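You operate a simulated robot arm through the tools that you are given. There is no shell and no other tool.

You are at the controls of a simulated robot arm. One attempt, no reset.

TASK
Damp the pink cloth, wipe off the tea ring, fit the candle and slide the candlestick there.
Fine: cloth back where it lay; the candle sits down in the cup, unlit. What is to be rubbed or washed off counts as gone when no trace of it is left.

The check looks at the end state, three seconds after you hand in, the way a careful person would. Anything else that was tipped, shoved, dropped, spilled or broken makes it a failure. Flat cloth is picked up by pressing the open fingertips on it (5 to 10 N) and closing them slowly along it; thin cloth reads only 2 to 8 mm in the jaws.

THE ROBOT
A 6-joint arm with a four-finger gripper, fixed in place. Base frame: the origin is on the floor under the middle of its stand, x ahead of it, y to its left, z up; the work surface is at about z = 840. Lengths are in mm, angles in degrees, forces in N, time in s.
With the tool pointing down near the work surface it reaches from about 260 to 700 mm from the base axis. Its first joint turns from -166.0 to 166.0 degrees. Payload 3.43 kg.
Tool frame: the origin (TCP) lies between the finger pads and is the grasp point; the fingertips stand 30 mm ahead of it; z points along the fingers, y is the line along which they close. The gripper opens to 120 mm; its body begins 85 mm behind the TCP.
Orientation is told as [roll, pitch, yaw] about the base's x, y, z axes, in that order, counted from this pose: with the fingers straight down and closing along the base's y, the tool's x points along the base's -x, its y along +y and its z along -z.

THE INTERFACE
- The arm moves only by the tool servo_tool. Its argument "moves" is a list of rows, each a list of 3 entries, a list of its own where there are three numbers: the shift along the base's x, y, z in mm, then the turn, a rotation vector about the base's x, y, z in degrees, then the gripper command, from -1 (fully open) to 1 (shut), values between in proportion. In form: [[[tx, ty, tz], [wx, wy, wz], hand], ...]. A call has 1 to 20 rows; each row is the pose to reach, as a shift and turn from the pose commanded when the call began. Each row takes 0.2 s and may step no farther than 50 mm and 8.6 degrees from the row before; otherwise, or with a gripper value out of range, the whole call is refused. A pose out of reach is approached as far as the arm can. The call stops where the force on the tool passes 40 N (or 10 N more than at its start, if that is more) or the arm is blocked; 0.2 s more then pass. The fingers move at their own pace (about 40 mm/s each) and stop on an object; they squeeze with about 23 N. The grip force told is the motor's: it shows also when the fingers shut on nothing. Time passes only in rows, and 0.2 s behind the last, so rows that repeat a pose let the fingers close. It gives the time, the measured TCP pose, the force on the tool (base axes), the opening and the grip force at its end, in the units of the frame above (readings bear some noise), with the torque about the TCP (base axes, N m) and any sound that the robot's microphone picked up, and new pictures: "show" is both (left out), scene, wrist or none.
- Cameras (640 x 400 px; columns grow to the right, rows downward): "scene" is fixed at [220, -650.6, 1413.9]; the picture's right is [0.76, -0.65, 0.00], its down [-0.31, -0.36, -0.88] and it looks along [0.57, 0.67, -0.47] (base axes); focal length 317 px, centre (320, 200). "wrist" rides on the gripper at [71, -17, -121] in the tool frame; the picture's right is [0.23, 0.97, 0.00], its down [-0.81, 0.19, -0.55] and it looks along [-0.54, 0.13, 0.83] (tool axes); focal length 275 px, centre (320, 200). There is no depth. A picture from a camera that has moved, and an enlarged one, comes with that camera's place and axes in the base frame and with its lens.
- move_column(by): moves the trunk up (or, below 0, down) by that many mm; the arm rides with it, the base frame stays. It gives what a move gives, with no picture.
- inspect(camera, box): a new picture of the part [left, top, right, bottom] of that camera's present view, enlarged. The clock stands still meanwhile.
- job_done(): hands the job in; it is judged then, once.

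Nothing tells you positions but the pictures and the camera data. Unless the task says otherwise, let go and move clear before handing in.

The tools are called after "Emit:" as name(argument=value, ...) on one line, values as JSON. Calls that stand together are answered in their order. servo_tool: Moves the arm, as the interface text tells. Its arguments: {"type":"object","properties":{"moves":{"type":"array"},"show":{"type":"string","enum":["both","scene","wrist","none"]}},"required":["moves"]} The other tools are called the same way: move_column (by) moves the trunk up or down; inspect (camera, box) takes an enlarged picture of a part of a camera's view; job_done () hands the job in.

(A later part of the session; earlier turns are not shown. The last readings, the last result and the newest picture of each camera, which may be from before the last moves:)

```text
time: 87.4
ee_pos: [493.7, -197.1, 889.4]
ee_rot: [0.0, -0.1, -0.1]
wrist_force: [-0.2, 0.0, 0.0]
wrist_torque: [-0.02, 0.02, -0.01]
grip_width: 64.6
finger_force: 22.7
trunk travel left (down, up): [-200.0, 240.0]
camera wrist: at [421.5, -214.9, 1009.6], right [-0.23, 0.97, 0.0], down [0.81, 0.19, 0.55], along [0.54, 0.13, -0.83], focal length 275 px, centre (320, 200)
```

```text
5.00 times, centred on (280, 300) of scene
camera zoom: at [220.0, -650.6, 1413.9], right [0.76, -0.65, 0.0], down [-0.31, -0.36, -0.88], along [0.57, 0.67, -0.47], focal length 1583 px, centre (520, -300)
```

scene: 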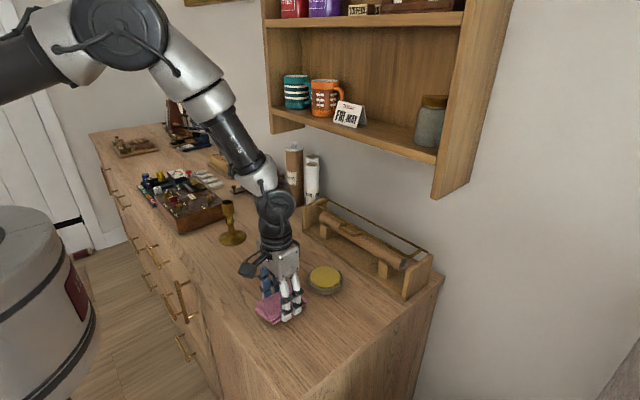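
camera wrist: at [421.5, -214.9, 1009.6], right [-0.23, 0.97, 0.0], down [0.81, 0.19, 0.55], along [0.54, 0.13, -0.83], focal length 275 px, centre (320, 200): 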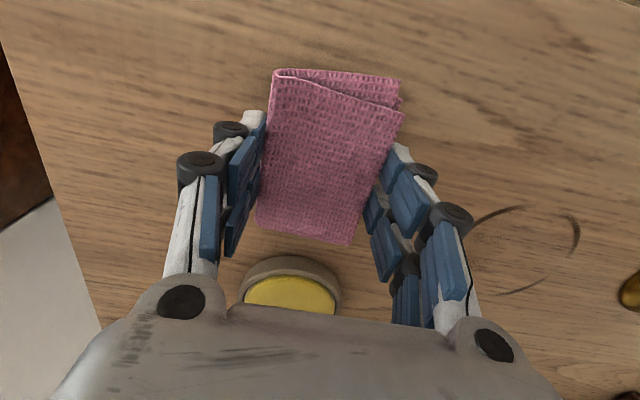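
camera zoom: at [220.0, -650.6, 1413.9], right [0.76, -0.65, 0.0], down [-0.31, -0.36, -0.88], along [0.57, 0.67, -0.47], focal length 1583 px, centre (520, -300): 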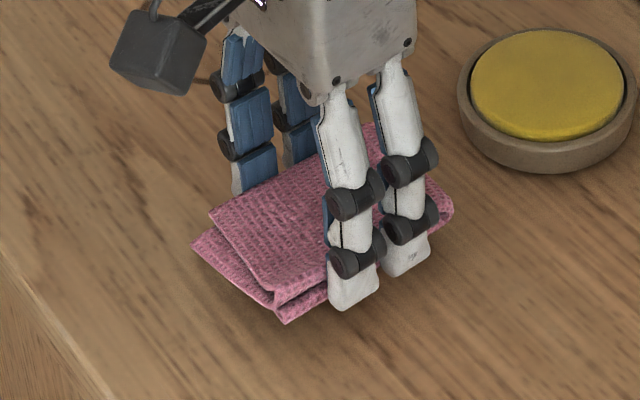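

The cloth comes up flat and firm. Next I'll raise it and carry it over the sponge at about (628, −191), staying above the rim.

Emit:
servo_tool(moves=[[[0, 0, 20], [0, 0, 0], 0.1], [[0, 0, 40], [0, 0, 0], 0.1], [[25, 1, 50], [0, 0, 0], 0.1], [[50, 2, 50], [0, 0, 0], 0.1], [[75, 3, 50], [0, 0, 0], 0.1], [[100, 4, 50], [0, 0, 0], 0.1], [[120, 5, 50], [0, 0, 0], 0.1], [[134, 6, 45], [0, 0, 0], 0.1], [[134, 6, 40], [0, 0, 0], 0.1]])

```text
time: 89.4
ee_pos: [628.2, -190.9, 928.3]
ee_rot: [0.0, 0.0, 0.0]
wrist_force: [-0.4, 0.2, 0.4]
wrist_torque: [-0.03, -0.01, -0.04]
grip_width: 64.2
finger_force: 23.3
trunk travel left (down, up): [-200.0, 240.0]
camera wrist: at [555.9, -208.3, 1048.2], right [-0.23, 0.97, 0.0], down [0.81, 0.19, 0.55], along [0.54, 0.13, -0.83], focal length 275 px, centre (320, 200)
```

scene: 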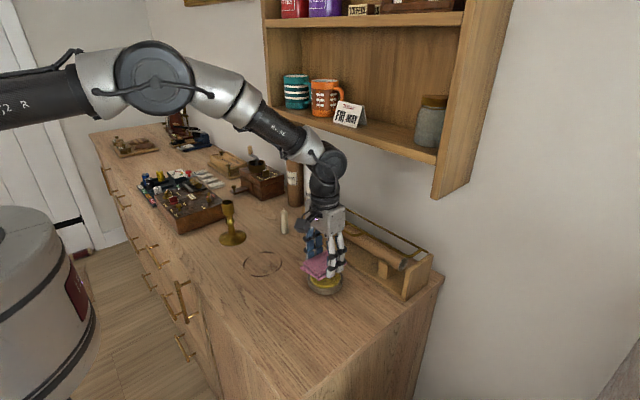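
wrist: 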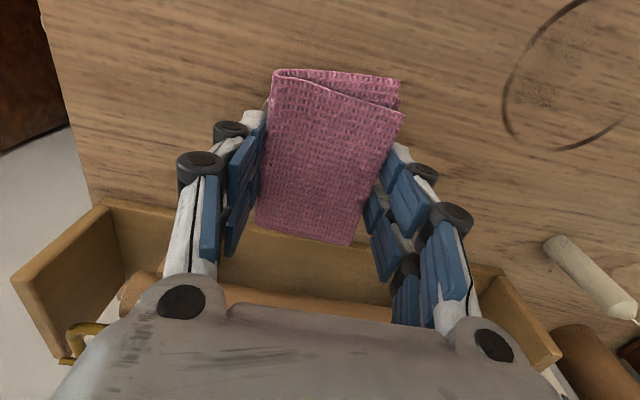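

Emit:
inspect(camera="scene", box=[270, 200, 390, 300])

```text
4.00 times, centred on (330, 250) of scene
camera zoom: at [220.0, -650.6, 1413.9], right [0.76, -0.65, 0.0], down [-0.31, -0.36, -0.88], along [0.57, 0.67, -0.47], focal length 1266 px, centre (280, 0)
```

zoom: 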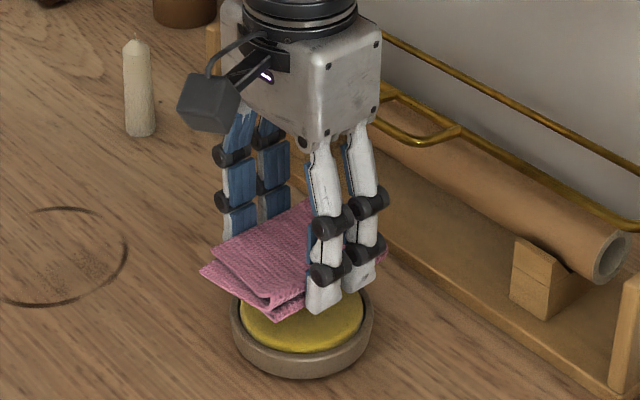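

The cloth hangs right above the sponge. I'll lower it in small steps until it presses gently.

Emit:
servo_tool(moves=[[[0, 0, -10], [0, 0, 0], 0.1], [[0, 0, -18], [0, 0, 0], 0.1], [[0, 0, -22], [0, 0, 0], 0.1], [[0, 0, -24], [0, 0, 0], 0.1]], show="none")

Emit:
inspect(camera="scene", box=[280, 230, 370, 300])

```text
time: 90.4
ee_pos: [626.3, -192.1, 903.2]
ee_rot: [0.0, 0.0, 0.0]
wrist_force: [0.7, -0.7, 0.0]
wrist_torque: [-0.03, -0.01, -0.03]
grip_width: 64.6
finger_force: 22.5
trunk travel left (down, up): [-200.0, 240.0]
```

```text
5.71 times, centred on (325, 265) of scene
camera zoom: at [220.0, -650.6, 1413.9], right [0.76, -0.65, 0.0], down [-0.31, -0.36, -0.88], along [0.57, 0.67, -0.47], focal length 1809 px, centre (291, -171)
```

zoom: 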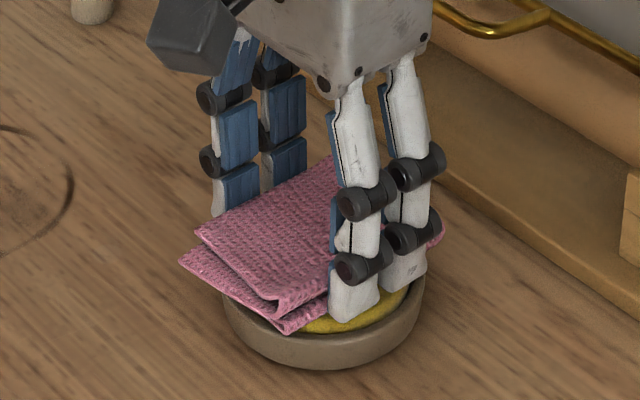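

Emit:
servo_tool(moves=[[[0, 0, -2], [0, 0, 0], 0.1], [[0, 0, -4], [0, 0, 0], 0.1], [[0, 0, -5], [0, 0, 0], 0.1]], show="none")

```text
time: 91.2
ee_pos: [628.6, -191.7, 898.5]
ee_rot: [0.0, -0.1, 0.0]
wrist_force: [-0.4, 0.1, 0.2]
wrist_torque: [0.0, 0.02, -0.03]
grip_width: 64.3
finger_force: 23.3
trunk travel left (down, up): [-200.0, 240.0]
```

Emit:
servo_tool(moves=[[[0, 0, -1], [0, 0, 0], 0.1], [[0, 0, -2], [0, 0, 0], 0.1], [[0, 0, -3], [0, 0, 0], 0.1]], show="none")

```text
time: 92.0
ee_pos: [627.0, -190.8, 896.6]
ee_rot: [0.0, -0.1, 0.0]
wrist_force: [-0.4, 0.5, 4.7]
wrist_torque: [0.04, 0.01, 0.01]
grip_width: 64.1
finger_force: 23.4
trunk travel left (down, up): [-200.0, 240.0]
```

The cloth is in contact with the sponge at about 5 N. I'll press slightly more and hold a moment.

Emit:
servo_tool(moves=[[[0, 0, -0.8], [0, 0, 0], 0.1], [[0, 0, -1.2], [0, 0, 0], 0.1], [[0, 0, -1.2], [0, 0, 0], 0.1], [[0, 0, -1.2], [0, 0, 0], 0.1], [[0, 0, -1.2], [0, 0, 0], 0.1], [[0, 0, -1.2], [0, 0, 0], 0.1]], show="wrist")

Emit:
inspect(camera="scene", box=[280, 230, 370, 300])

```text
time: 93.4
ee_pos: [628.7, -191.5, 896.6]
ee_rot: [-0.1, -0.2, 0.0]
wrist_force: [2.5, 0.7, 19.9]
wrist_torque: [0.05, 0.02, 0.01]
grip_width: 64.2
finger_force: 23.4
trunk travel left (down, up): [-200.0, 240.0]
camera wrist: at [555.0, -208.7, 1017.2], right [-0.23, 0.97, 0.0], down [0.81, 0.19, 0.56], along [0.54, 0.13, -0.83], focal length 275 px, centre (320, 200)
```

wrist: 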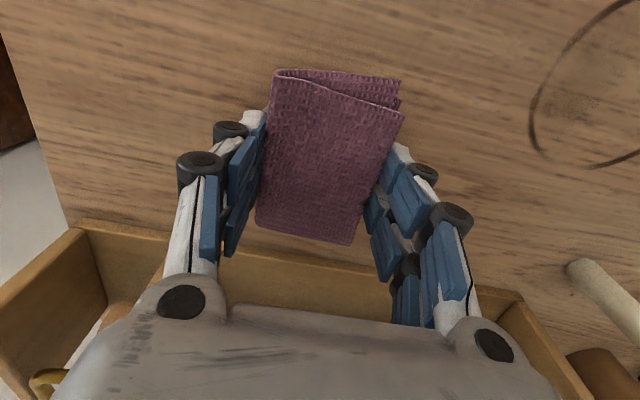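

```text
5.71 times, centred on (325, 265) of scene
camera zoom: at [220.0, -650.6, 1413.9], right [0.76, -0.65, 0.0], down [-0.31, -0.36, -0.88], along [0.57, 0.67, -0.47], focal length 1809 px, centre (291, -171)
```

zoom: 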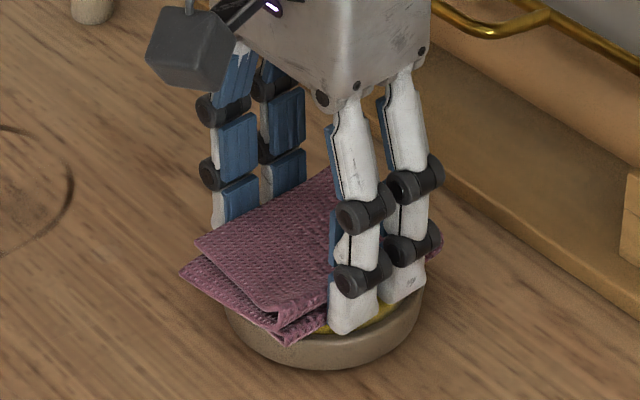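

The cloth has turned dark, so it's damp. I'll lift it off the sponge and carry it to the near edge of the tea ring.

Emit:
servo_tool(moves=[[[0, 0, 5], [0, 0, 0], 0.1], [[0, 0, 20], [0, 0, 0], 0.1], [[0, 0, 40], [0, 0, 0], 0.1], [[-25, 25, 40], [0, 0, 0], 0.1], [[-50, 50, 40], [0, 0, 0], 0.1], [[-75, 75, 40], [0, 0, 0], 0.1], [[-98, 96, 35], [0, 0, 0], 0.1], [[-98, 96, 15], [0, 0, 0], 0.1], [[-98, 96, 0], [0, 0, 0], 0.1], [[-98, 96, -15], [0, 0, 0], 0.1], [[-98, 96, -20], [0, 0, 0], 0.1]])

```text
time: 95.8
ee_pos: [529.5, -94.0, 874.9]
ee_rot: [-0.1, 0.0, 0.0]
wrist_force: [0.7, 0.0, -0.4]
wrist_torque: [0.0, 0.02, 0.0]
grip_width: 64.0
finger_force: 23.3
trunk travel left (down, up): [-200.0, 240.0]
camera wrist: at [456.8, -112.1, 995.5], right [-0.23, 0.97, 0.0], down [0.81, 0.19, 0.55], along [0.54, 0.13, -0.83], focal length 275 px, centre (320, 200)
```

scene: 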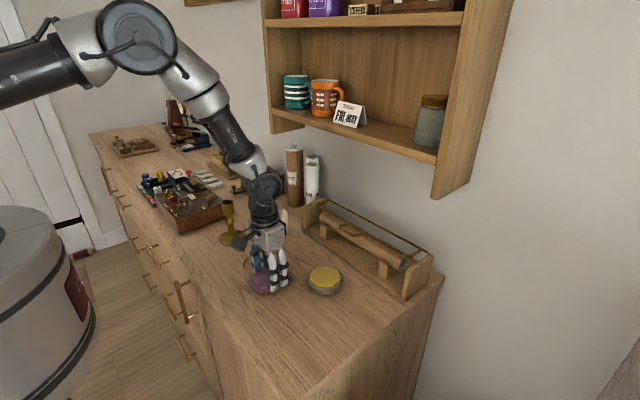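
wrist: 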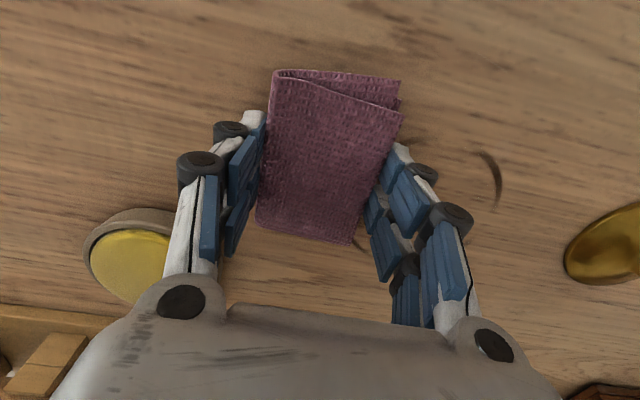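

Next I'll lower it to the table in small steps to find contact.

Emit:
servo_tool(moves=[[[0, 0, -2], [0, 0, 0], 0.1], [[0, 0, -4], [0, 0, 0], 0.1], [[0, 0, -5], [0, 0, 0], 0.1]], show="none")

```text
time: 96.6
ee_pos: [529.1, -94.8, 870.9]
ee_rot: [-0.1, 0.0, 0.1]
wrist_force: [-0.3, -0.6, 0.5]
wrist_torque: [-0.02, 0.0, -0.02]
grip_width: 64.5
finger_force: 23.1
trunk travel left (down, up): [-200.0, 240.0]
```

Emit:
servo_tool(moves=[[[0, 0, -0.7], [0, 0, 0], 0.1], [[0, 0, -1.4], [0, 0, 0], 0.1]], show="none")

```text
time: 97.2
ee_pos: [529.5, -95.8, 869.2]
ee_rot: [0.1, 0.1, 0.2]
wrist_force: [-0.5, 3.0, 3.5]
wrist_torque: [0.07, -0.02, 0.01]
grip_width: 64.4
finger_force: 22.8
trunk travel left (down, up): [-200.0, 240.0]
```

The cloth touches the table at about 3.5 N. I'll add slight pressure and sweep along +y over the ring.

Emit:
servo_tool(moves=[[[0, 0, -0.4], [0, 0, 0], 0.1], [[0, 8, -0.4], [0, 0, 0], 0.1], [[0, 16, -0.4], [0, 0, 0], 0.1], [[0, 24, -0.4], [0, 0, 0], 0.1], [[0, 32, -0.4], [0, 0, 0], 0.1], [[0, 40, -0.4], [0, 0, 0], 0.1], [[0, 48, -0.4], [0, 0, 0], 0.1]])

```text
time: 98.8
ee_pos: [529.3, -48.0, 869.1]
ee_rot: [0.0, 0.0, 0.0]
wrist_force: [0.1, -6.4, 9.9]
wrist_torque: [-0.19, -0.05, 0.0]
grip_width: 64.4
finger_force: 23.4
trunk travel left (down, up): [-200.0, 240.0]
camera wrist: at [457.4, -64.8, 989.4], right [-0.23, 0.97, 0.0], down [0.81, 0.19, 0.55], along [0.54, 0.13, -0.83], focal length 275 px, centre (320, 200)
```

scene: 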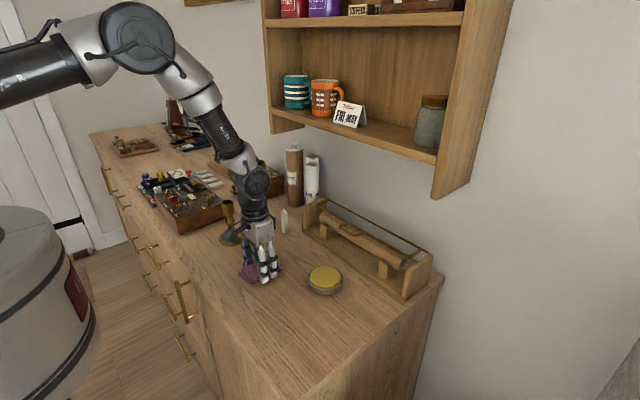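
wrist: 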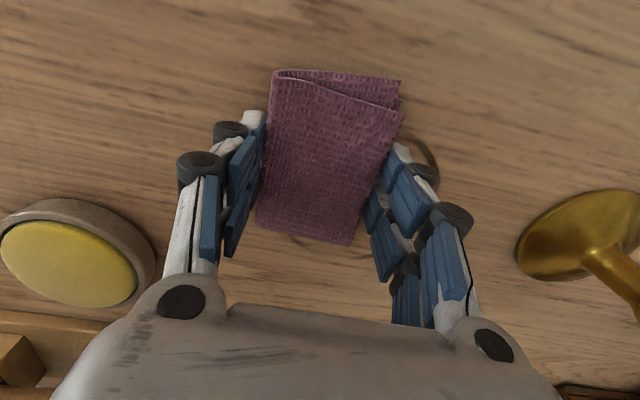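

The sweep is smooth, with about 10 N of press and the grip steady. I'll continue across and back.

Emit:
servo_tool(moves=[[[0, 9, 0], [0, 0, 0], 0.1], [[0, 18, 0], [0, 0, 0], 0.1], [[0, 27, 0], [0, 0, 0], 0.1], [[0, 36, 0], [0, 0, 0], 0.1], [[0, 45, 0], [0, 0, 0], 0.1], [[0, 54, 0], [0, 0, 0], 0.1], [[0, 63, 0], [0, 0, 0], 0.1], [[0, 72, 0], [0, 0, 0], 0.1], [[0, 81, 0], [0, 0, 0], 0.1], [[0, 86, 0], [0, 0, 0], 0.1]])

```text
time: 101.0
ee_pos: [528.4, 38.7, 868.0]
ee_rot: [0.0, 0.0, 0.1]
wrist_force: [-0.9, -3.6, 7.6]
wrist_torque: [-0.11, -0.1, -0.02]
grip_width: 64.5
finger_force: 23.1
trunk travel left (down, up): [-200.0, 240.0]
camera wrist: at [456.9, 21.8, 989.4], right [-0.23, 0.97, 0.0], down [0.81, 0.19, 0.55], along [0.54, 0.13, -0.83], focal length 275 px, centre (320, 200)
```

scene: 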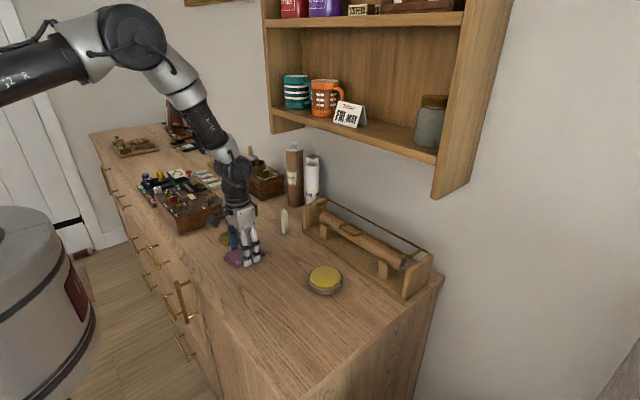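
wrist: 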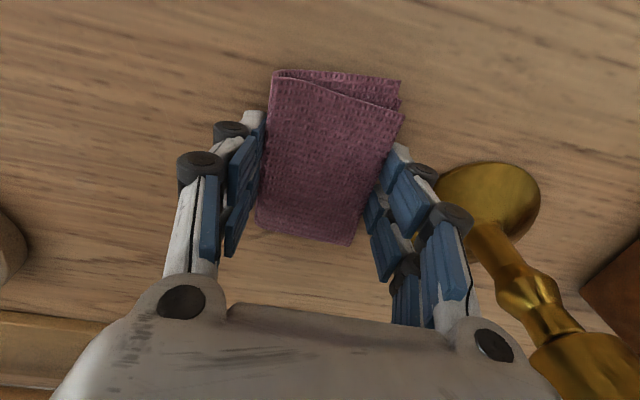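

Most of the ring is gone. I'll shift +34 in x and sweep back, to cover the far part.

Emit:
servo_tool(moves=[[[9, 0, 0], [0, 0, 0], 0.1], [[18, 0, 0], [0, 0, 0], 0.1], [[27, 0, 0], [0, 0, 0], 0.1], [[36, 0, 0], [0, 0, 0], 0.1], [[36, -9, 0], [0, 0, 0], 0.1], [[36, -18, 0], [0, 0, 0], 0.1], [[36, -27, 0], [0, 0, 0], 0.1], [[36, -36, 0], [0, 0, 0], 0.1], [[36, -45, 0], [0, 0, 0], 0.1], [[36, -54, 0], [0, 0, 0], 0.1], [[36, -63, 0], [0, 0, 0], 0.1], [[36, -72, 0], [0, 0, 0], 0.1], [[36, -81, 0], [0, 0, 0], 0.1], [[36, -90, 0], [0, 0, 0], 0.1], [[36, -99, 0], [0, 0, 0], 0.1], [[36, -108, 0], [0, 0, 0], 0.1], [[36, -117, 0], [0, 0, 0], 0.1], [[36, -126, 0], [0, 0, 0], 0.1], [[36, -134, 0], [0, 0, 0], 0.1]])

Emit:
inspect(camera="wrist", box=[320, 50, 640, 250])

Emit:
inspect(camera="scene", box=[210, 220, 330, 310])

```text
time: 105.0
ee_pos: [564.5, -94.2, 868.3]
ee_rot: [0.0, 0.0, 0.1]
wrist_force: [0.7, 1.9, 3.0]
wrist_torque: [0.09, -0.01, 0.02]
grip_width: 64.3
finger_force: 22.9
trunk travel left (down, up): [-200.0, 240.0]
camera wrist: at [493.5, -111.9, 989.2], right [-0.23, 0.97, 0.0], down [0.81, 0.19, 0.55], along [0.54, 0.13, -0.83], focal length 275 px, centre (320, 200)
```

scene: 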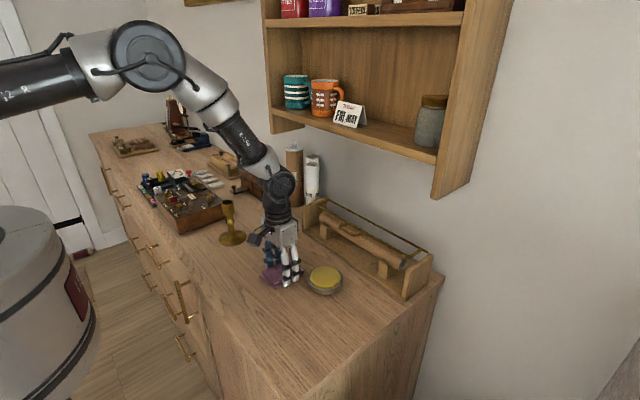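
wrist: 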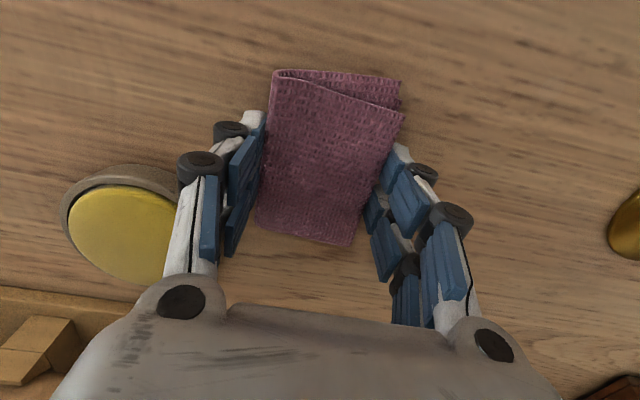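

```text
2.00 times, centred on (480, 150) of wrist
camera zoom: at [493.5, -111.9, 989.2], right [-0.23, 0.97, 0.0], down [0.81, 0.19, 0.55], along [0.54, 0.13, -0.83], focal length 551 px, centre (0, 300)
```

zoom: 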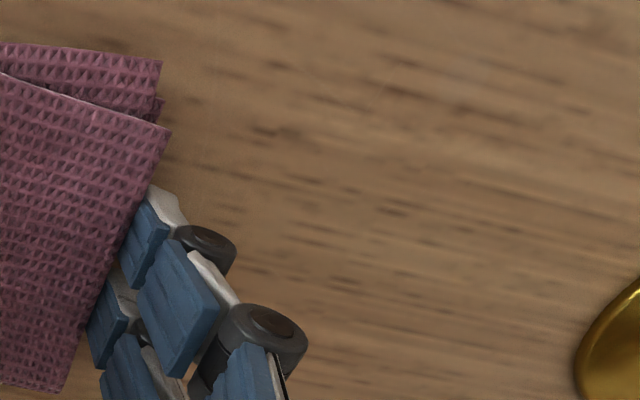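

```text
4.44 times, centred on (270, 265) of scene
camera zoom: at [220.0, -650.6, 1413.9], right [0.76, -0.65, 0.0], down [-0.31, -0.36, -0.88], along [0.57, 0.67, -0.47], focal length 1407 px, centre (542, -89)
```

zoom: 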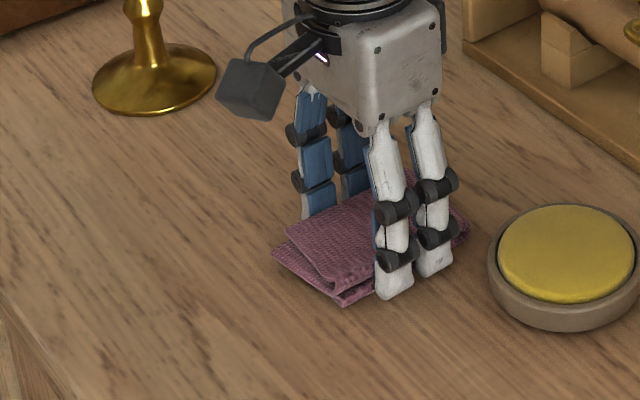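

The ring area looks clean. I'll make one more pass along the middle with a touch more pressure for any faint remains.

Emit:
servo_tool(moves=[[[-9, 0, -0.4], [0, 0, 0], 0.1], [[-18, 0, -0.5], [0, 0, 0], 0.1], [[-18, 9, -0.5], [0, 0, 0], 0.1], [[-18, 18, -0.5], [0, 0, 0], 0.1], [[-18, 27, -0.5], [0, 0, 0], 0.1], [[-18, 36, -0.5], [0, 0, 0], 0.1], [[-18, 45, -0.5], [0, 0, 0], 0.1], [[-18, 54, -0.5], [0, 0, 0], 0.1], [[-18, 63, -0.5], [0, 0, 0], 0.1], [[-18, 72, -0.5], [0, 0, 0], 0.1], [[-18, 81, -0.5], [0, 0, 0], 0.1], [[-18, 90, -0.5], [0, 0, 0], 0.1], [[-18, 99, -0.5], [0, 0, 0], 0.1], [[-18, 108, -0.5], [0, 0, 0], 0.1], [[-18, 117, -0.5], [0, 0, 0], 0.1], [[-18, 126, -0.5], [0, 0, 0], 0.1], [[-18, 132, -0.5], [0, 0, 0], 0.1]], show="none")

Emit:
inspect(camera="scene", box=[210, 220, 330, 310])

```text
time: 108.6
ee_pos: [548.3, 37.9, 867.9]
ee_rot: [0.0, 0.0, 0.0]
wrist_force: [0.0, -1.4, 5.4]
wrist_torque: [-0.06, 0.03, 0.02]
grip_width: 64.3
finger_force: 23.2
trunk travel left (down, up): [-200.0, 240.0]
```

```text
4.44 times, centred on (270, 265) of scene
camera zoom: at [220.0, -650.6, 1413.9], right [0.76, -0.65, 0.0], down [-0.31, -0.36, -0.88], along [0.57, 0.67, -0.47], focal length 1407 px, centre (542, -89)
```

zoom: 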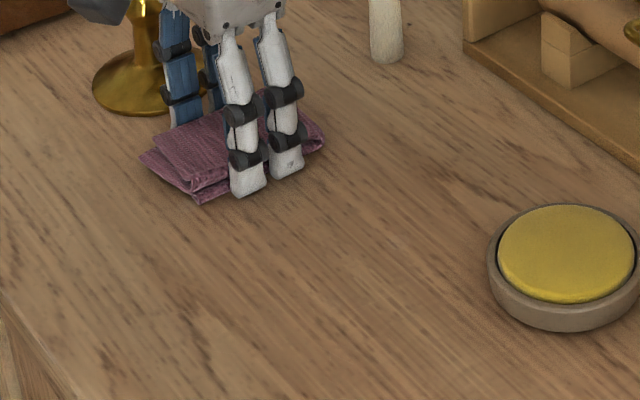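

The ring area looks clean. Now I'll lift and carry the cloth back to where it first lay, with the TCP at about (485, −198.5).

Emit:
servo_tool(moves=[[[0, 0, 5], [0, 0, 0], 0.1], [[0, 0, 25], [0, 0, 0], 0.1], [[0, -20, 50], [0, 0, 0], 0.1], [[-13, -60, 55], [0, 0, 0], 0.1], [[-26, -100, 55], [0, 0, 0], 0.1], [[-39, -140, 55], [0, 0, 0], 0.1], [[-52, -180, 55], [0, 0, 0], 0.1], [[-60, -215, 55], [0, 0, 0], 0.1], [[-63.5, -236.5, 50], [0, 0, 0], 0.1], [[-63.5, -236.5, 40], [0, 0, 0], 0.1]])

Emit:
inspect(camera="scene", box=[200, 200, 330, 290])

```text
time: 110.8
ee_pos: [483.6, -200.2, 908.1]
ee_rot: [0.0, 0.0, 0.2]
wrist_force: [0.6, 0.1, -0.7]
wrist_torque: [0.0, -0.02, 0.01]
grip_width: 64.3
finger_force: 22.6
trunk travel left (down, up): [-200.0, 240.0]
camera wrist: at [412.6, -217.2, 1028.1], right [-0.23, 0.97, 0.0], down [0.81, 0.19, 0.55], along [0.54, 0.13, -0.83], focal length 275 px, centre (320, 200)
```

scene: 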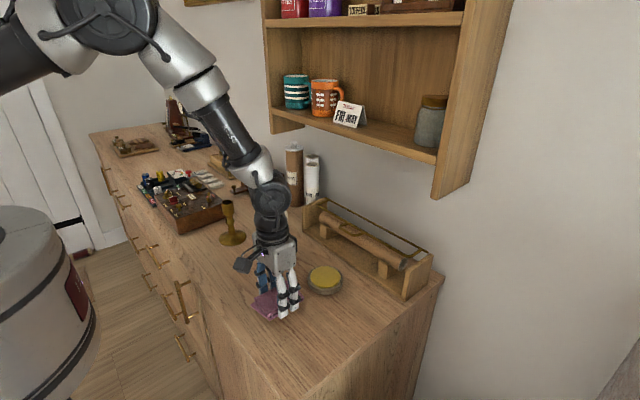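
wrist: 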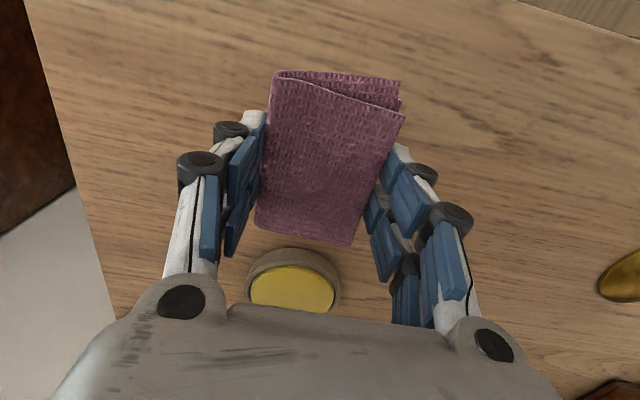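

```text
4.44 times, centred on (265, 245) of scene
camera zoom: at [220.0, -650.6, 1413.9], right [0.76, -0.65, 0.0], down [-0.31, -0.36, -0.88], along [0.57, 0.67, -0.47], focal length 1407 px, centre (564, 0)
```

zoom: 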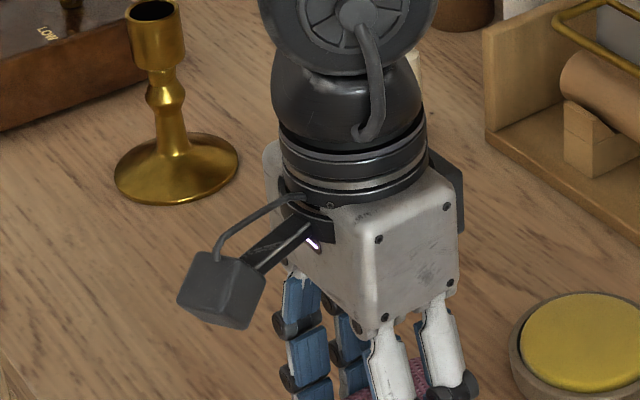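

Emit:
servo_tool(moves=[[[0.8, 1.1, -15], [0, 0, 0], 0.1], [[0.8, 1.1, -28], [0, 0, 0], 0.1], [[0.8, 1.1, -36], [0, 0, 0], 0.1], [[0.8, 1.1, -38], [0, 0, 0], 0.1]], show="none")

Emit:
inspect(camera="wrist", box=[380, 100, 640, 300])

```text
time: 111.8
ee_pos: [485.2, -198.1, 870.0]
ee_rot: [0.0, 0.0, 0.0]
wrist_force: [0.0, 0.1, 0.1]
wrist_torque: [0.01, -0.02, -0.02]
grip_width: 64.5
finger_force: 23.3
trunk travel left (down, up): [-200.0, 240.0]
```

```text
2.00 times, centred on (510, 200) of wrist
camera zoom: at [413.3, -215.9, 990.6], right [-0.23, 0.97, 0.0], down [0.81, 0.19, 0.55], along [0.54, 0.13, -0.83], focal length 551 px, centre (-60, 200)
```

zoom: 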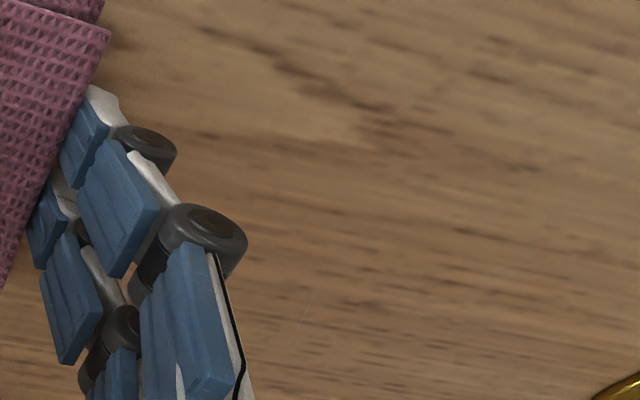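

Emit:
servo_tool(moves=[[[0, 0, -0.7], [0, 0, 0], 0.1], [[0, 0, -1.4], [0, 0, 0], 0.1]], show="none")

```text
time: 112.4
ee_pos: [484.2, -198.2, 867.7]
ee_rot: [0.0, 0.0, 0.1]
wrist_force: [-0.3, -0.6, 0.8]
wrist_torque: [0.03, 0.0, 0.0]
grip_width: 64.2
finger_force: 22.6
trunk travel left (down, up): [-200.0, 240.0]
```

The cloth just touches down. I'll open the fingers gently and rise.

Emit:
servo_tool(moves=[[[0, 0, -0.3], [0, 0, 0], -0.05], [[0, 0, -0.3], [0, 0, 0], -0.1], [[0, 0, -0.3], [0, 0, 0], -0.15], [[0, 0, 0], [0, 0, 0], -0.25], [[0, 0, 0], [0, 0, 0], -0.4], [[0, 0, 0], [0, 0, 0], -0.5], [[0, 0, 15], [0, 0, 0], -0.5], [[0, 0, 40], [0, 0, 0], -0.5], [[0, 0, 80], [0, 0, 0], -0.5], [[0, 0, 120], [0, 0, 0], -0.5]])

Emit:
inspect(camera="scene", box=[230, 240, 390, 340])

Emit:
inspect(camera="scene", box=[200, 180, 360, 280])

```text
time: 114.6
ee_pos: [484.5, -199.3, 987.4]
ee_rot: [-0.1, -0.1, 0.0]
wrist_force: [-0.2, 0.6, -0.6]
wrist_torque: [-0.01, -0.07, 0.04]
grip_width: 90.0
finger_force: 0.1
trunk travel left (down, up): [-200.0, 240.0]
camera wrist: at [412.1, -216.5, 1109.0], right [-0.23, 0.97, 0.0], down [0.81, 0.19, 0.55], along [0.54, 0.13, -0.83], focal length 275 px, centre (320, 200)
```

scene: 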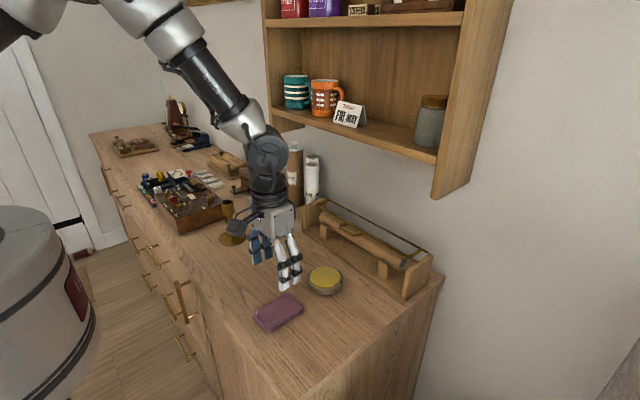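
wrist: 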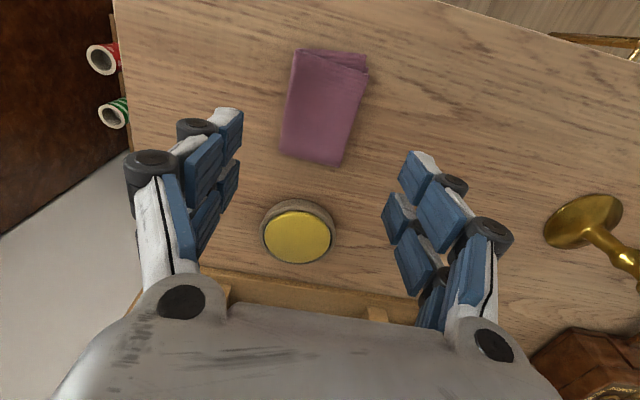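

```text
4.00 times, centred on (310, 290) of scene
camera zoom: at [220.0, -650.6, 1413.9], right [0.76, -0.65, 0.0], down [-0.31, -0.36, -0.88], along [0.57, 0.67, -0.47], focal length 1266 px, centre (360, -160)
```

zoom: 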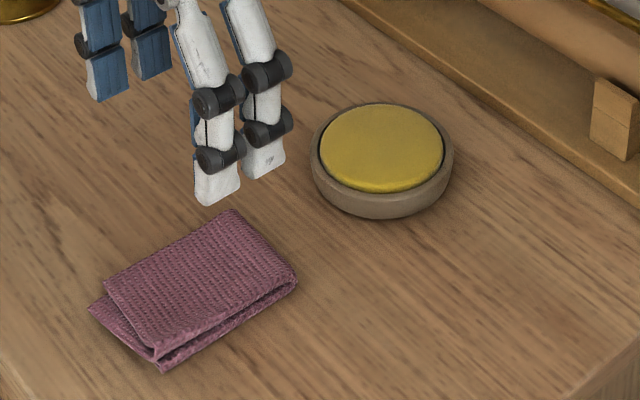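

```text
4.00 times, centred on (280, 230) of scene
camera zoom: at [220.0, -650.6, 1413.9], right [0.76, -0.65, 0.0], down [-0.31, -0.36, -0.88], along [0.57, 0.67, -0.47], focal length 1266 px, centre (480, 80)
```

zoom: 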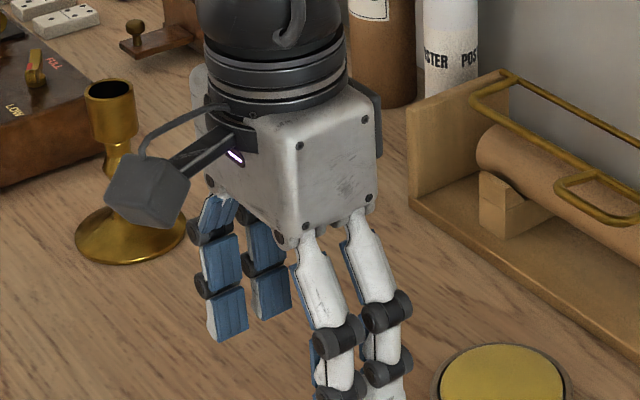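

The cloth lies back in its original place. Now I'll raise the gripper toward the middle of the bench to check the wiped spot and see the candle and candlestick.

Emit:
servo_tool(moves=[[[0, 30, 30], [0, 0, 0], -0.5], [[10, 70, 50], [0, 0, 0], -0.5], [[20, 110, 70], [0, 0, 0], -0.5], [[30, 150, 80], [0, 0, 0], -0.5], [[40, 190, 80], [0, 0, 0], -0.5], [[50, 230, 80], [0, 0, 0], -0.5], [[55, 240, 80], [0, 0, 0], -0.5]])

Emit:
inspect(camera="wrist", box=[130, 0, 450, 200])

Emit:
inspect(camera="scene", box=[200, 200, 360, 300])

```text
time: 116.2
ee_pos: [539.8, 42.4, 1067.8]
ee_rot: [0.0, 0.0, 0.1]
wrist_force: [-0.2, -0.1, 0.3]
wrist_torque: [-0.03, -0.03, 0.0]
grip_width: 90.2
finger_force: 0.0
trunk travel left (down, up): [-200.0, 240.0]
camera wrist: at [467.4, 24.2, 1188.8], right [-0.23, 0.97, 0.0], down [0.81, 0.19, 0.55], along [0.54, 0.13, -0.83], focal length 275 px, centre (320, 200)
```

scene: 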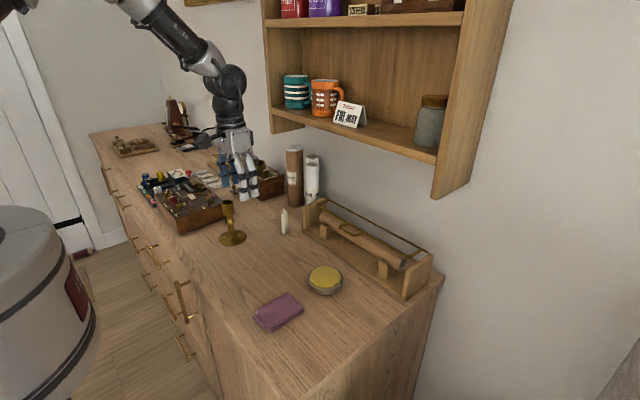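
wrist: 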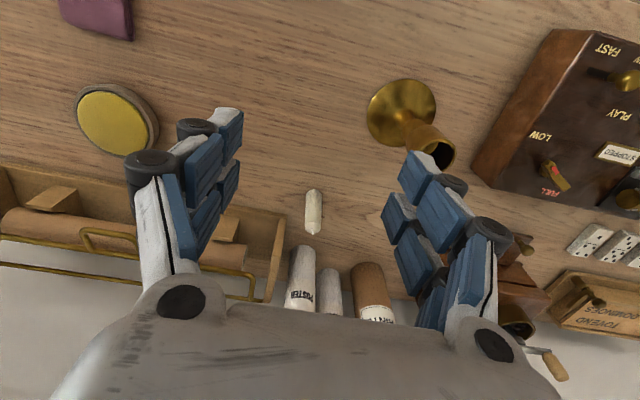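

```text
2.00 times, centred on (290, 100) of wrist
camera zoom: at [467.4, 24.2, 1188.8], right [-0.23, 0.97, 0.0], down [0.81, 0.19, 0.55], along [0.54, 0.13, -0.83], focal length 551 px, centre (380, 400)
```

zoom: 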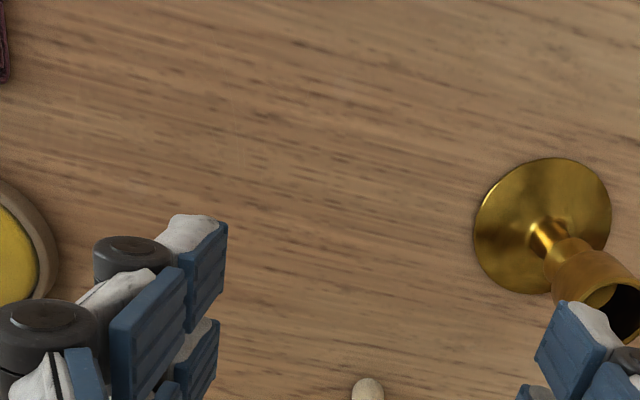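

```text
4.00 times, centred on (280, 250) of scene
camera zoom: at [220.0, -650.6, 1413.9], right [0.76, -0.65, 0.0], down [-0.31, -0.36, -0.88], along [0.57, 0.67, -0.47], focal length 1266 px, centre (480, 0)
```

zoom: 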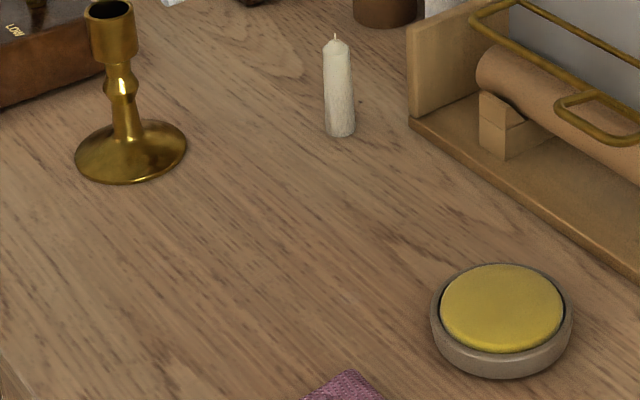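

The ring is completely gone. Next I'll slide the candlestick by gripping its cup: move above it at about (542, 149) and come down with a 70 mm opening.

Emit:
servo_tool(moves=[[[1, 36, 0], [0, 0, 0], -0.17], [[2, 72, 0], [0, 0, 0], -0.17], [[2, 106, 0], [0, 0, 0], -0.17], [[2, 106, -30], [0, 0, 0], -0.17], [[2, 106, -50], [0, 0, 0], -0.17], [[2, 106, -50], [0, 0, 0], -0.17]])

Emit:
inspect(camera="wrist", box=[200, 50, 460, 250])

Emit:
inspect(camera="scene", box=[180, 150, 300, 250])

```text
time: 117.6
ee_pos: [542.7, 148.9, 1018.0]
ee_rot: [0.0, 0.1, 0.0]
wrist_force: [0.6, -0.1, -0.1]
wrist_torque: [0.01, 0.0, 0.01]
grip_width: 69.9
finger_force: 0.0
trunk travel left (down, up): [-200.0, 240.0]
camera wrist: at [472.0, 131.0, 1139.1], right [-0.23, 0.97, 0.0], down [0.81, 0.19, 0.55], along [0.54, 0.13, -0.83], focal length 275 px, centre (320, 200)
```

scene: 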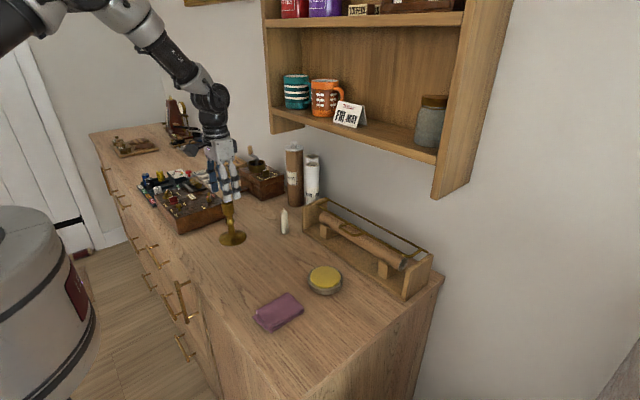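
wrist: 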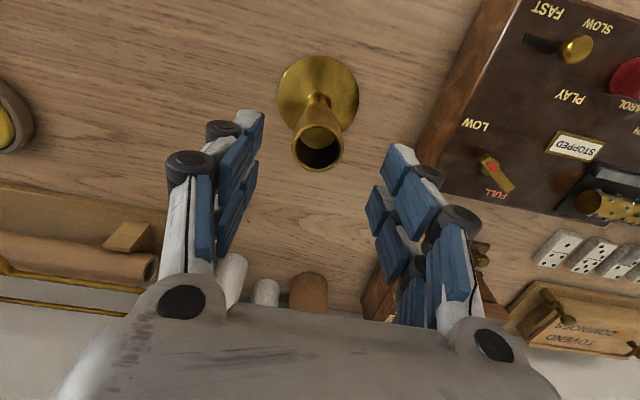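

```text
2.00 times, centred on (330, 150) of wrist
camera zoom: at [472.0, 131.0, 1139.1], right [-0.23, 0.97, 0.0], down [0.81, 0.19, 0.55], along [0.54, 0.13, -0.83], focal length 551 px, centre (300, 300)
```

zoom: 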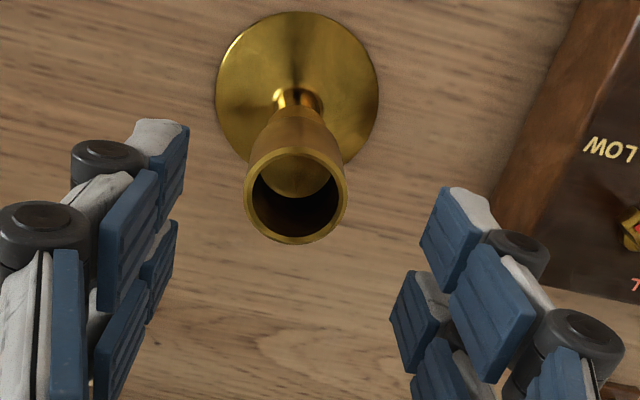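

```text
4.00 times, centred on (240, 200) of scene
camera zoom: at [220.0, -650.6, 1413.9], right [0.76, -0.65, 0.0], down [-0.31, -0.36, -0.88], along [0.57, 0.67, -0.47], focal length 1266 px, centre (640, 200)
```

zoom: 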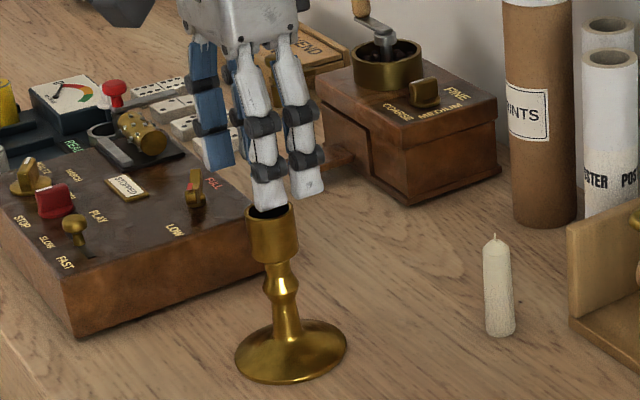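

From the wrist view the cup centre is at about (543, 146.5), outer diameter ≈33 mm, inner ≈27 mm. I'll correct y slightly and descend around the cup.

Emit:
servo_tool(moves=[[[0, -2, -20], [0, 0, 0], -0.17], [[0, -2, -40], [0, 0, 0], -0.17], [[0, -2, -55], [0, 0, 0], -0.17], [[0, -2, -66], [0, 0, 0], -0.17], [[0, -2, -66], [0, 0, 0], -0.17]])

Emit:
inspect(camera="scene", box=[180, 160, 300, 260])

```text
time: 118.8
ee_pos: [542.6, 147.1, 951.7]
ee_rot: [0.0, 0.0, -0.1]
wrist_force: [1.0, 0.0, 0.4]
wrist_torque: [0.01, 0.01, 0.0]
grip_width: 70.2
finger_force: 0.0
trunk travel left (down, up): [-200.0, 240.0]
camera wrist: at [470.3, 128.8, 1072.3], right [-0.23, 0.97, 0.0], down [0.81, 0.19, 0.55], along [0.54, 0.13, -0.83], focal length 275 px, centre (320, 200)
```

scene: 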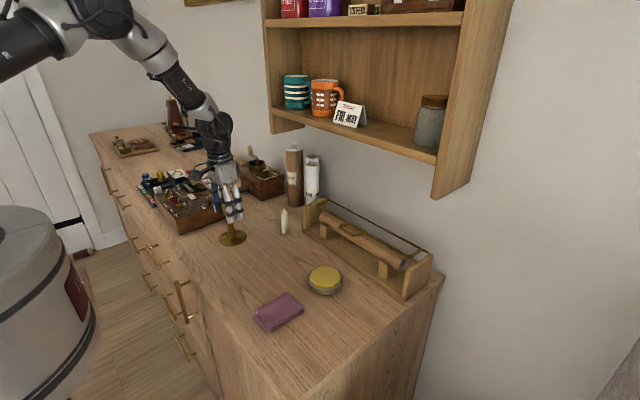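
wrist: 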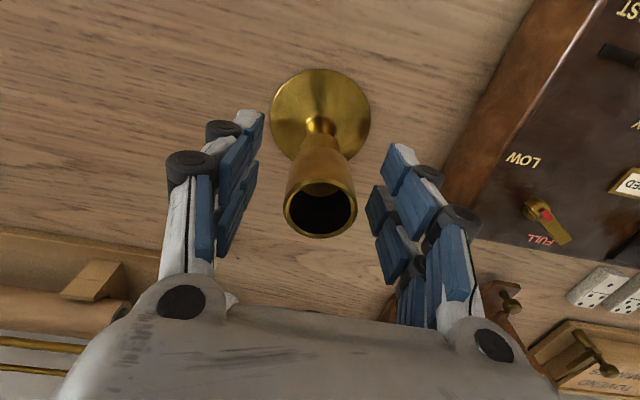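

```text
4.00 times, centred on (240, 210) of scene
camera zoom: at [220.0, -650.6, 1413.9], right [0.76, -0.65, 0.0], down [-0.31, -0.36, -0.88], along [0.57, 0.67, -0.47], focal length 1266 px, centre (640, 160)
```

zoom: 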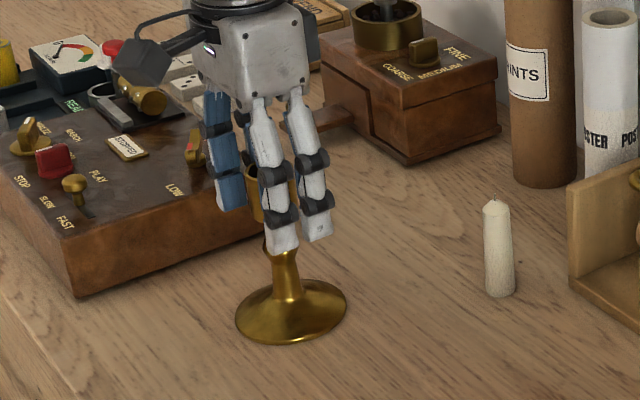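

The cup sits between the fingers. I'll close on it gently.

Emit:
servo_tool(moves=[[[0, -0.5, 0], [0, 0, 0], 0.1], [[0, -0.5, 0], [0, 0, 0], 0.25], [[0, -0.5, 0], [0, 0, 0], 0.35], [[0, -0.5, 0], [0, 0, 0], 0.42], [[0, -0.5, 0], [0, 0, 0], 0.5], [[0, -0.5, 0], [0, 0, 0], 0.6], [[0, -0.5, 0], [0, 0, 0], 0.65], [[0, -0.5, 0], [0, 0, 0], 0.65]], show="wrist")

```text
time: 120.6
ee_pos: [541.7, 146.8, 951.5]
ee_rot: [0.1, 0.0, 0.0]
wrist_force: [0.3, 1.5, 1.5]
wrist_torque: [0.08, -0.07, 0.01]
grip_width: 31.5
finger_force: 23.6
trunk travel left (down, up): [-200.0, 240.0]
camera wrist: at [469.9, 128.3, 1072.7], right [-0.23, 0.97, 0.0], down [0.81, 0.19, 0.55], along [0.54, 0.13, -0.83], focal length 275 px, centre (320, 200)
```

wrist: 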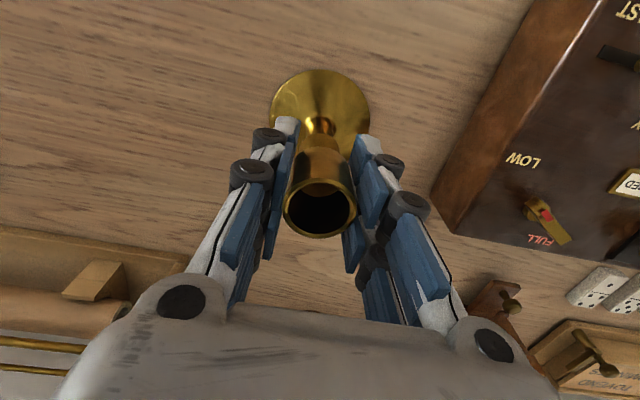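

I've gripped the cup at 31.5 mm. I'll slide the candlestick along the surface toward the ring spot (545.5, −20.5), in two steps.

Emit:
servo_tool(moves=[[[0, -4, 0], [0, 0, 0], 0.65], [[0.2, -10, 0], [0, 0, 0], 0.65], [[0.4, -17, 0], [0, 0, 0], 0.65], [[0.6, -24, 0], [0, 0, 0], 0.65], [[0.8, -31, 0], [0, 0, 0], 0.65], [[1, -38, 0], [0, 0, 0], 0.65], [[1.2, -45, 0], [0, 0, 0], 0.65], [[1.4, -52, 0], [0, 0, 0], 0.65], [[1.6, -59, 0], [0, 0, 0], 0.65], [[1.8, -66, 0], [0, 0, 0], 0.65], [[1.9, -73, 0], [0, 0, 0], 0.65], [[2, -80, 0], [0, 0, 0], 0.65]])

```text
time: 123.2
ee_pos: [543.3, 64.6, 952.2]
ee_rot: [0.0, -0.1, 0.0]
wrist_force: [0.5, 0.5, 0.9]
wrist_torque: [0.01, -0.01, 0.03]
grip_width: 31.2
finger_force: 22.9
trunk travel left (down, up): [-200.0, 240.0]
camera wrist: at [471.9, 47.5, 1073.5], right [-0.23, 0.97, 0.0], down [0.81, 0.19, 0.55], along [0.54, 0.13, -0.83], focal length 275 px, centre (320, 200)
```

scene: 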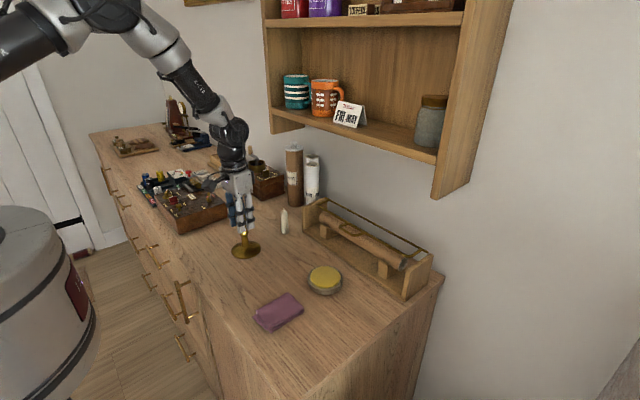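
wrist: 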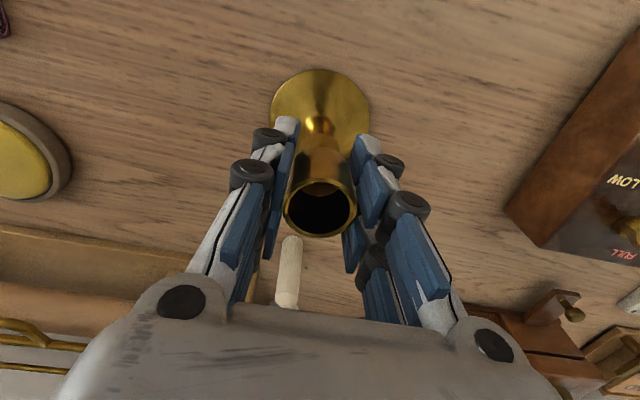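

Emit:
servo_tool(moves=[[[0.2, -7, 0], [0, 0, 0], 0.65], [[0.4, -14, 0], [0, 0, 0], 0.65], [[0.6, -21, 0], [0, 0, 0], 0.65], [[0.8, -28, 0], [0, 0, 0], 0.65], [[1, -35, 0], [0, 0, 0], 0.65], [[1.2, -42, 0], [0, 0, 0], 0.65], [[1.4, -49, 0], [0, 0, 0], 0.65], [[1.6, -56, 0], [0, 0, 0], 0.65], [[1.7, -63, 0], [0, 0, 0], 0.65], [[1.8, -70, 0], [0, 0, 0], 0.65], [[1.9, -77, 0], [0, 0, 0], 0.65], [[2, -83, 0], [0, 0, 0], 0.65], [[2, -86.5, 0], [0, 0, 0], 0.65], [[2, -86.5, 0], [0, 0, 0], 0.65]])

Emit:
inspect(camera="scene", box=[200, 180, 360, 280])

```text
time: 126.2
ee_pos: [546.9, -19.7, 952.7]
ee_rot: [0.0, -0.1, 0.2]
wrist_force: [0.1, 0.4, -0.8]
wrist_torque: [0.05, 0.04, -0.02]
grip_width: 31.1
finger_force: 22.9
trunk travel left (down, up): [-200.0, 240.0]
camera wrist: at [474.5, -38.8, 1072.8], right [-0.23, 0.97, 0.0], down [0.81, 0.19, 0.55], along [0.54, 0.13, -0.83], focal length 275 px, centre (320, 200)
```

scene: 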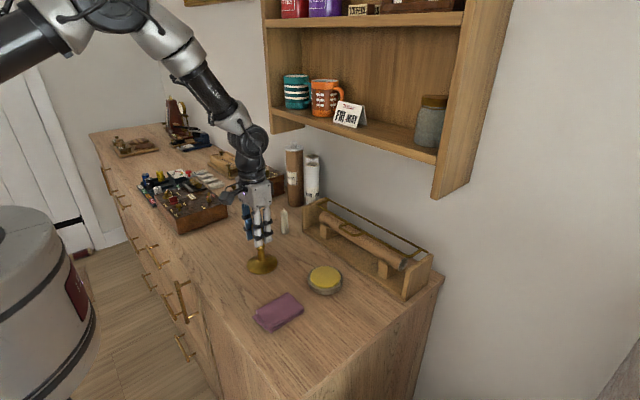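
wrist: 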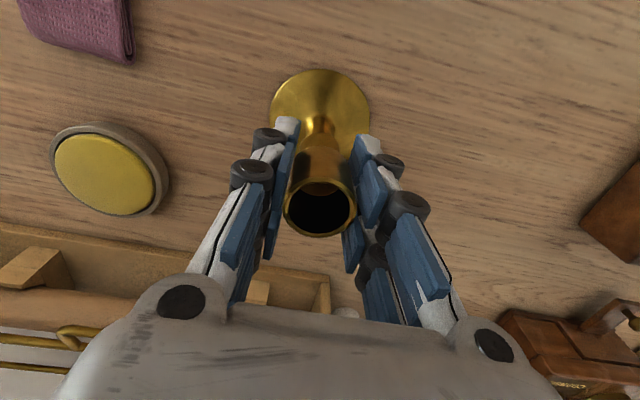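

```text
4.00 times, centred on (280, 230) of scene
camera zoom: at [220.0, -650.6, 1413.9], right [0.76, -0.65, 0.0], down [-0.31, -0.36, -0.88], along [0.57, 0.67, -0.47], focal length 1266 px, centre (480, 80)
```

zoom: 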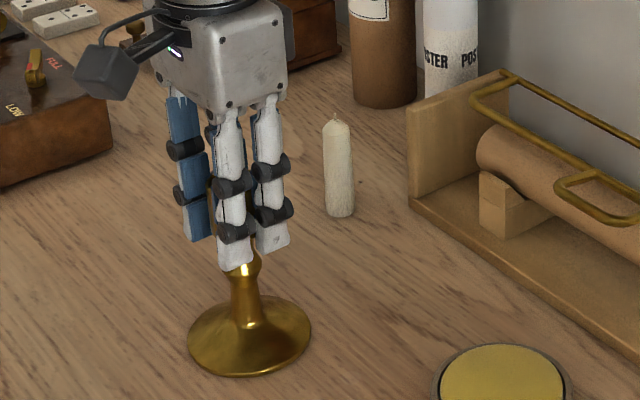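

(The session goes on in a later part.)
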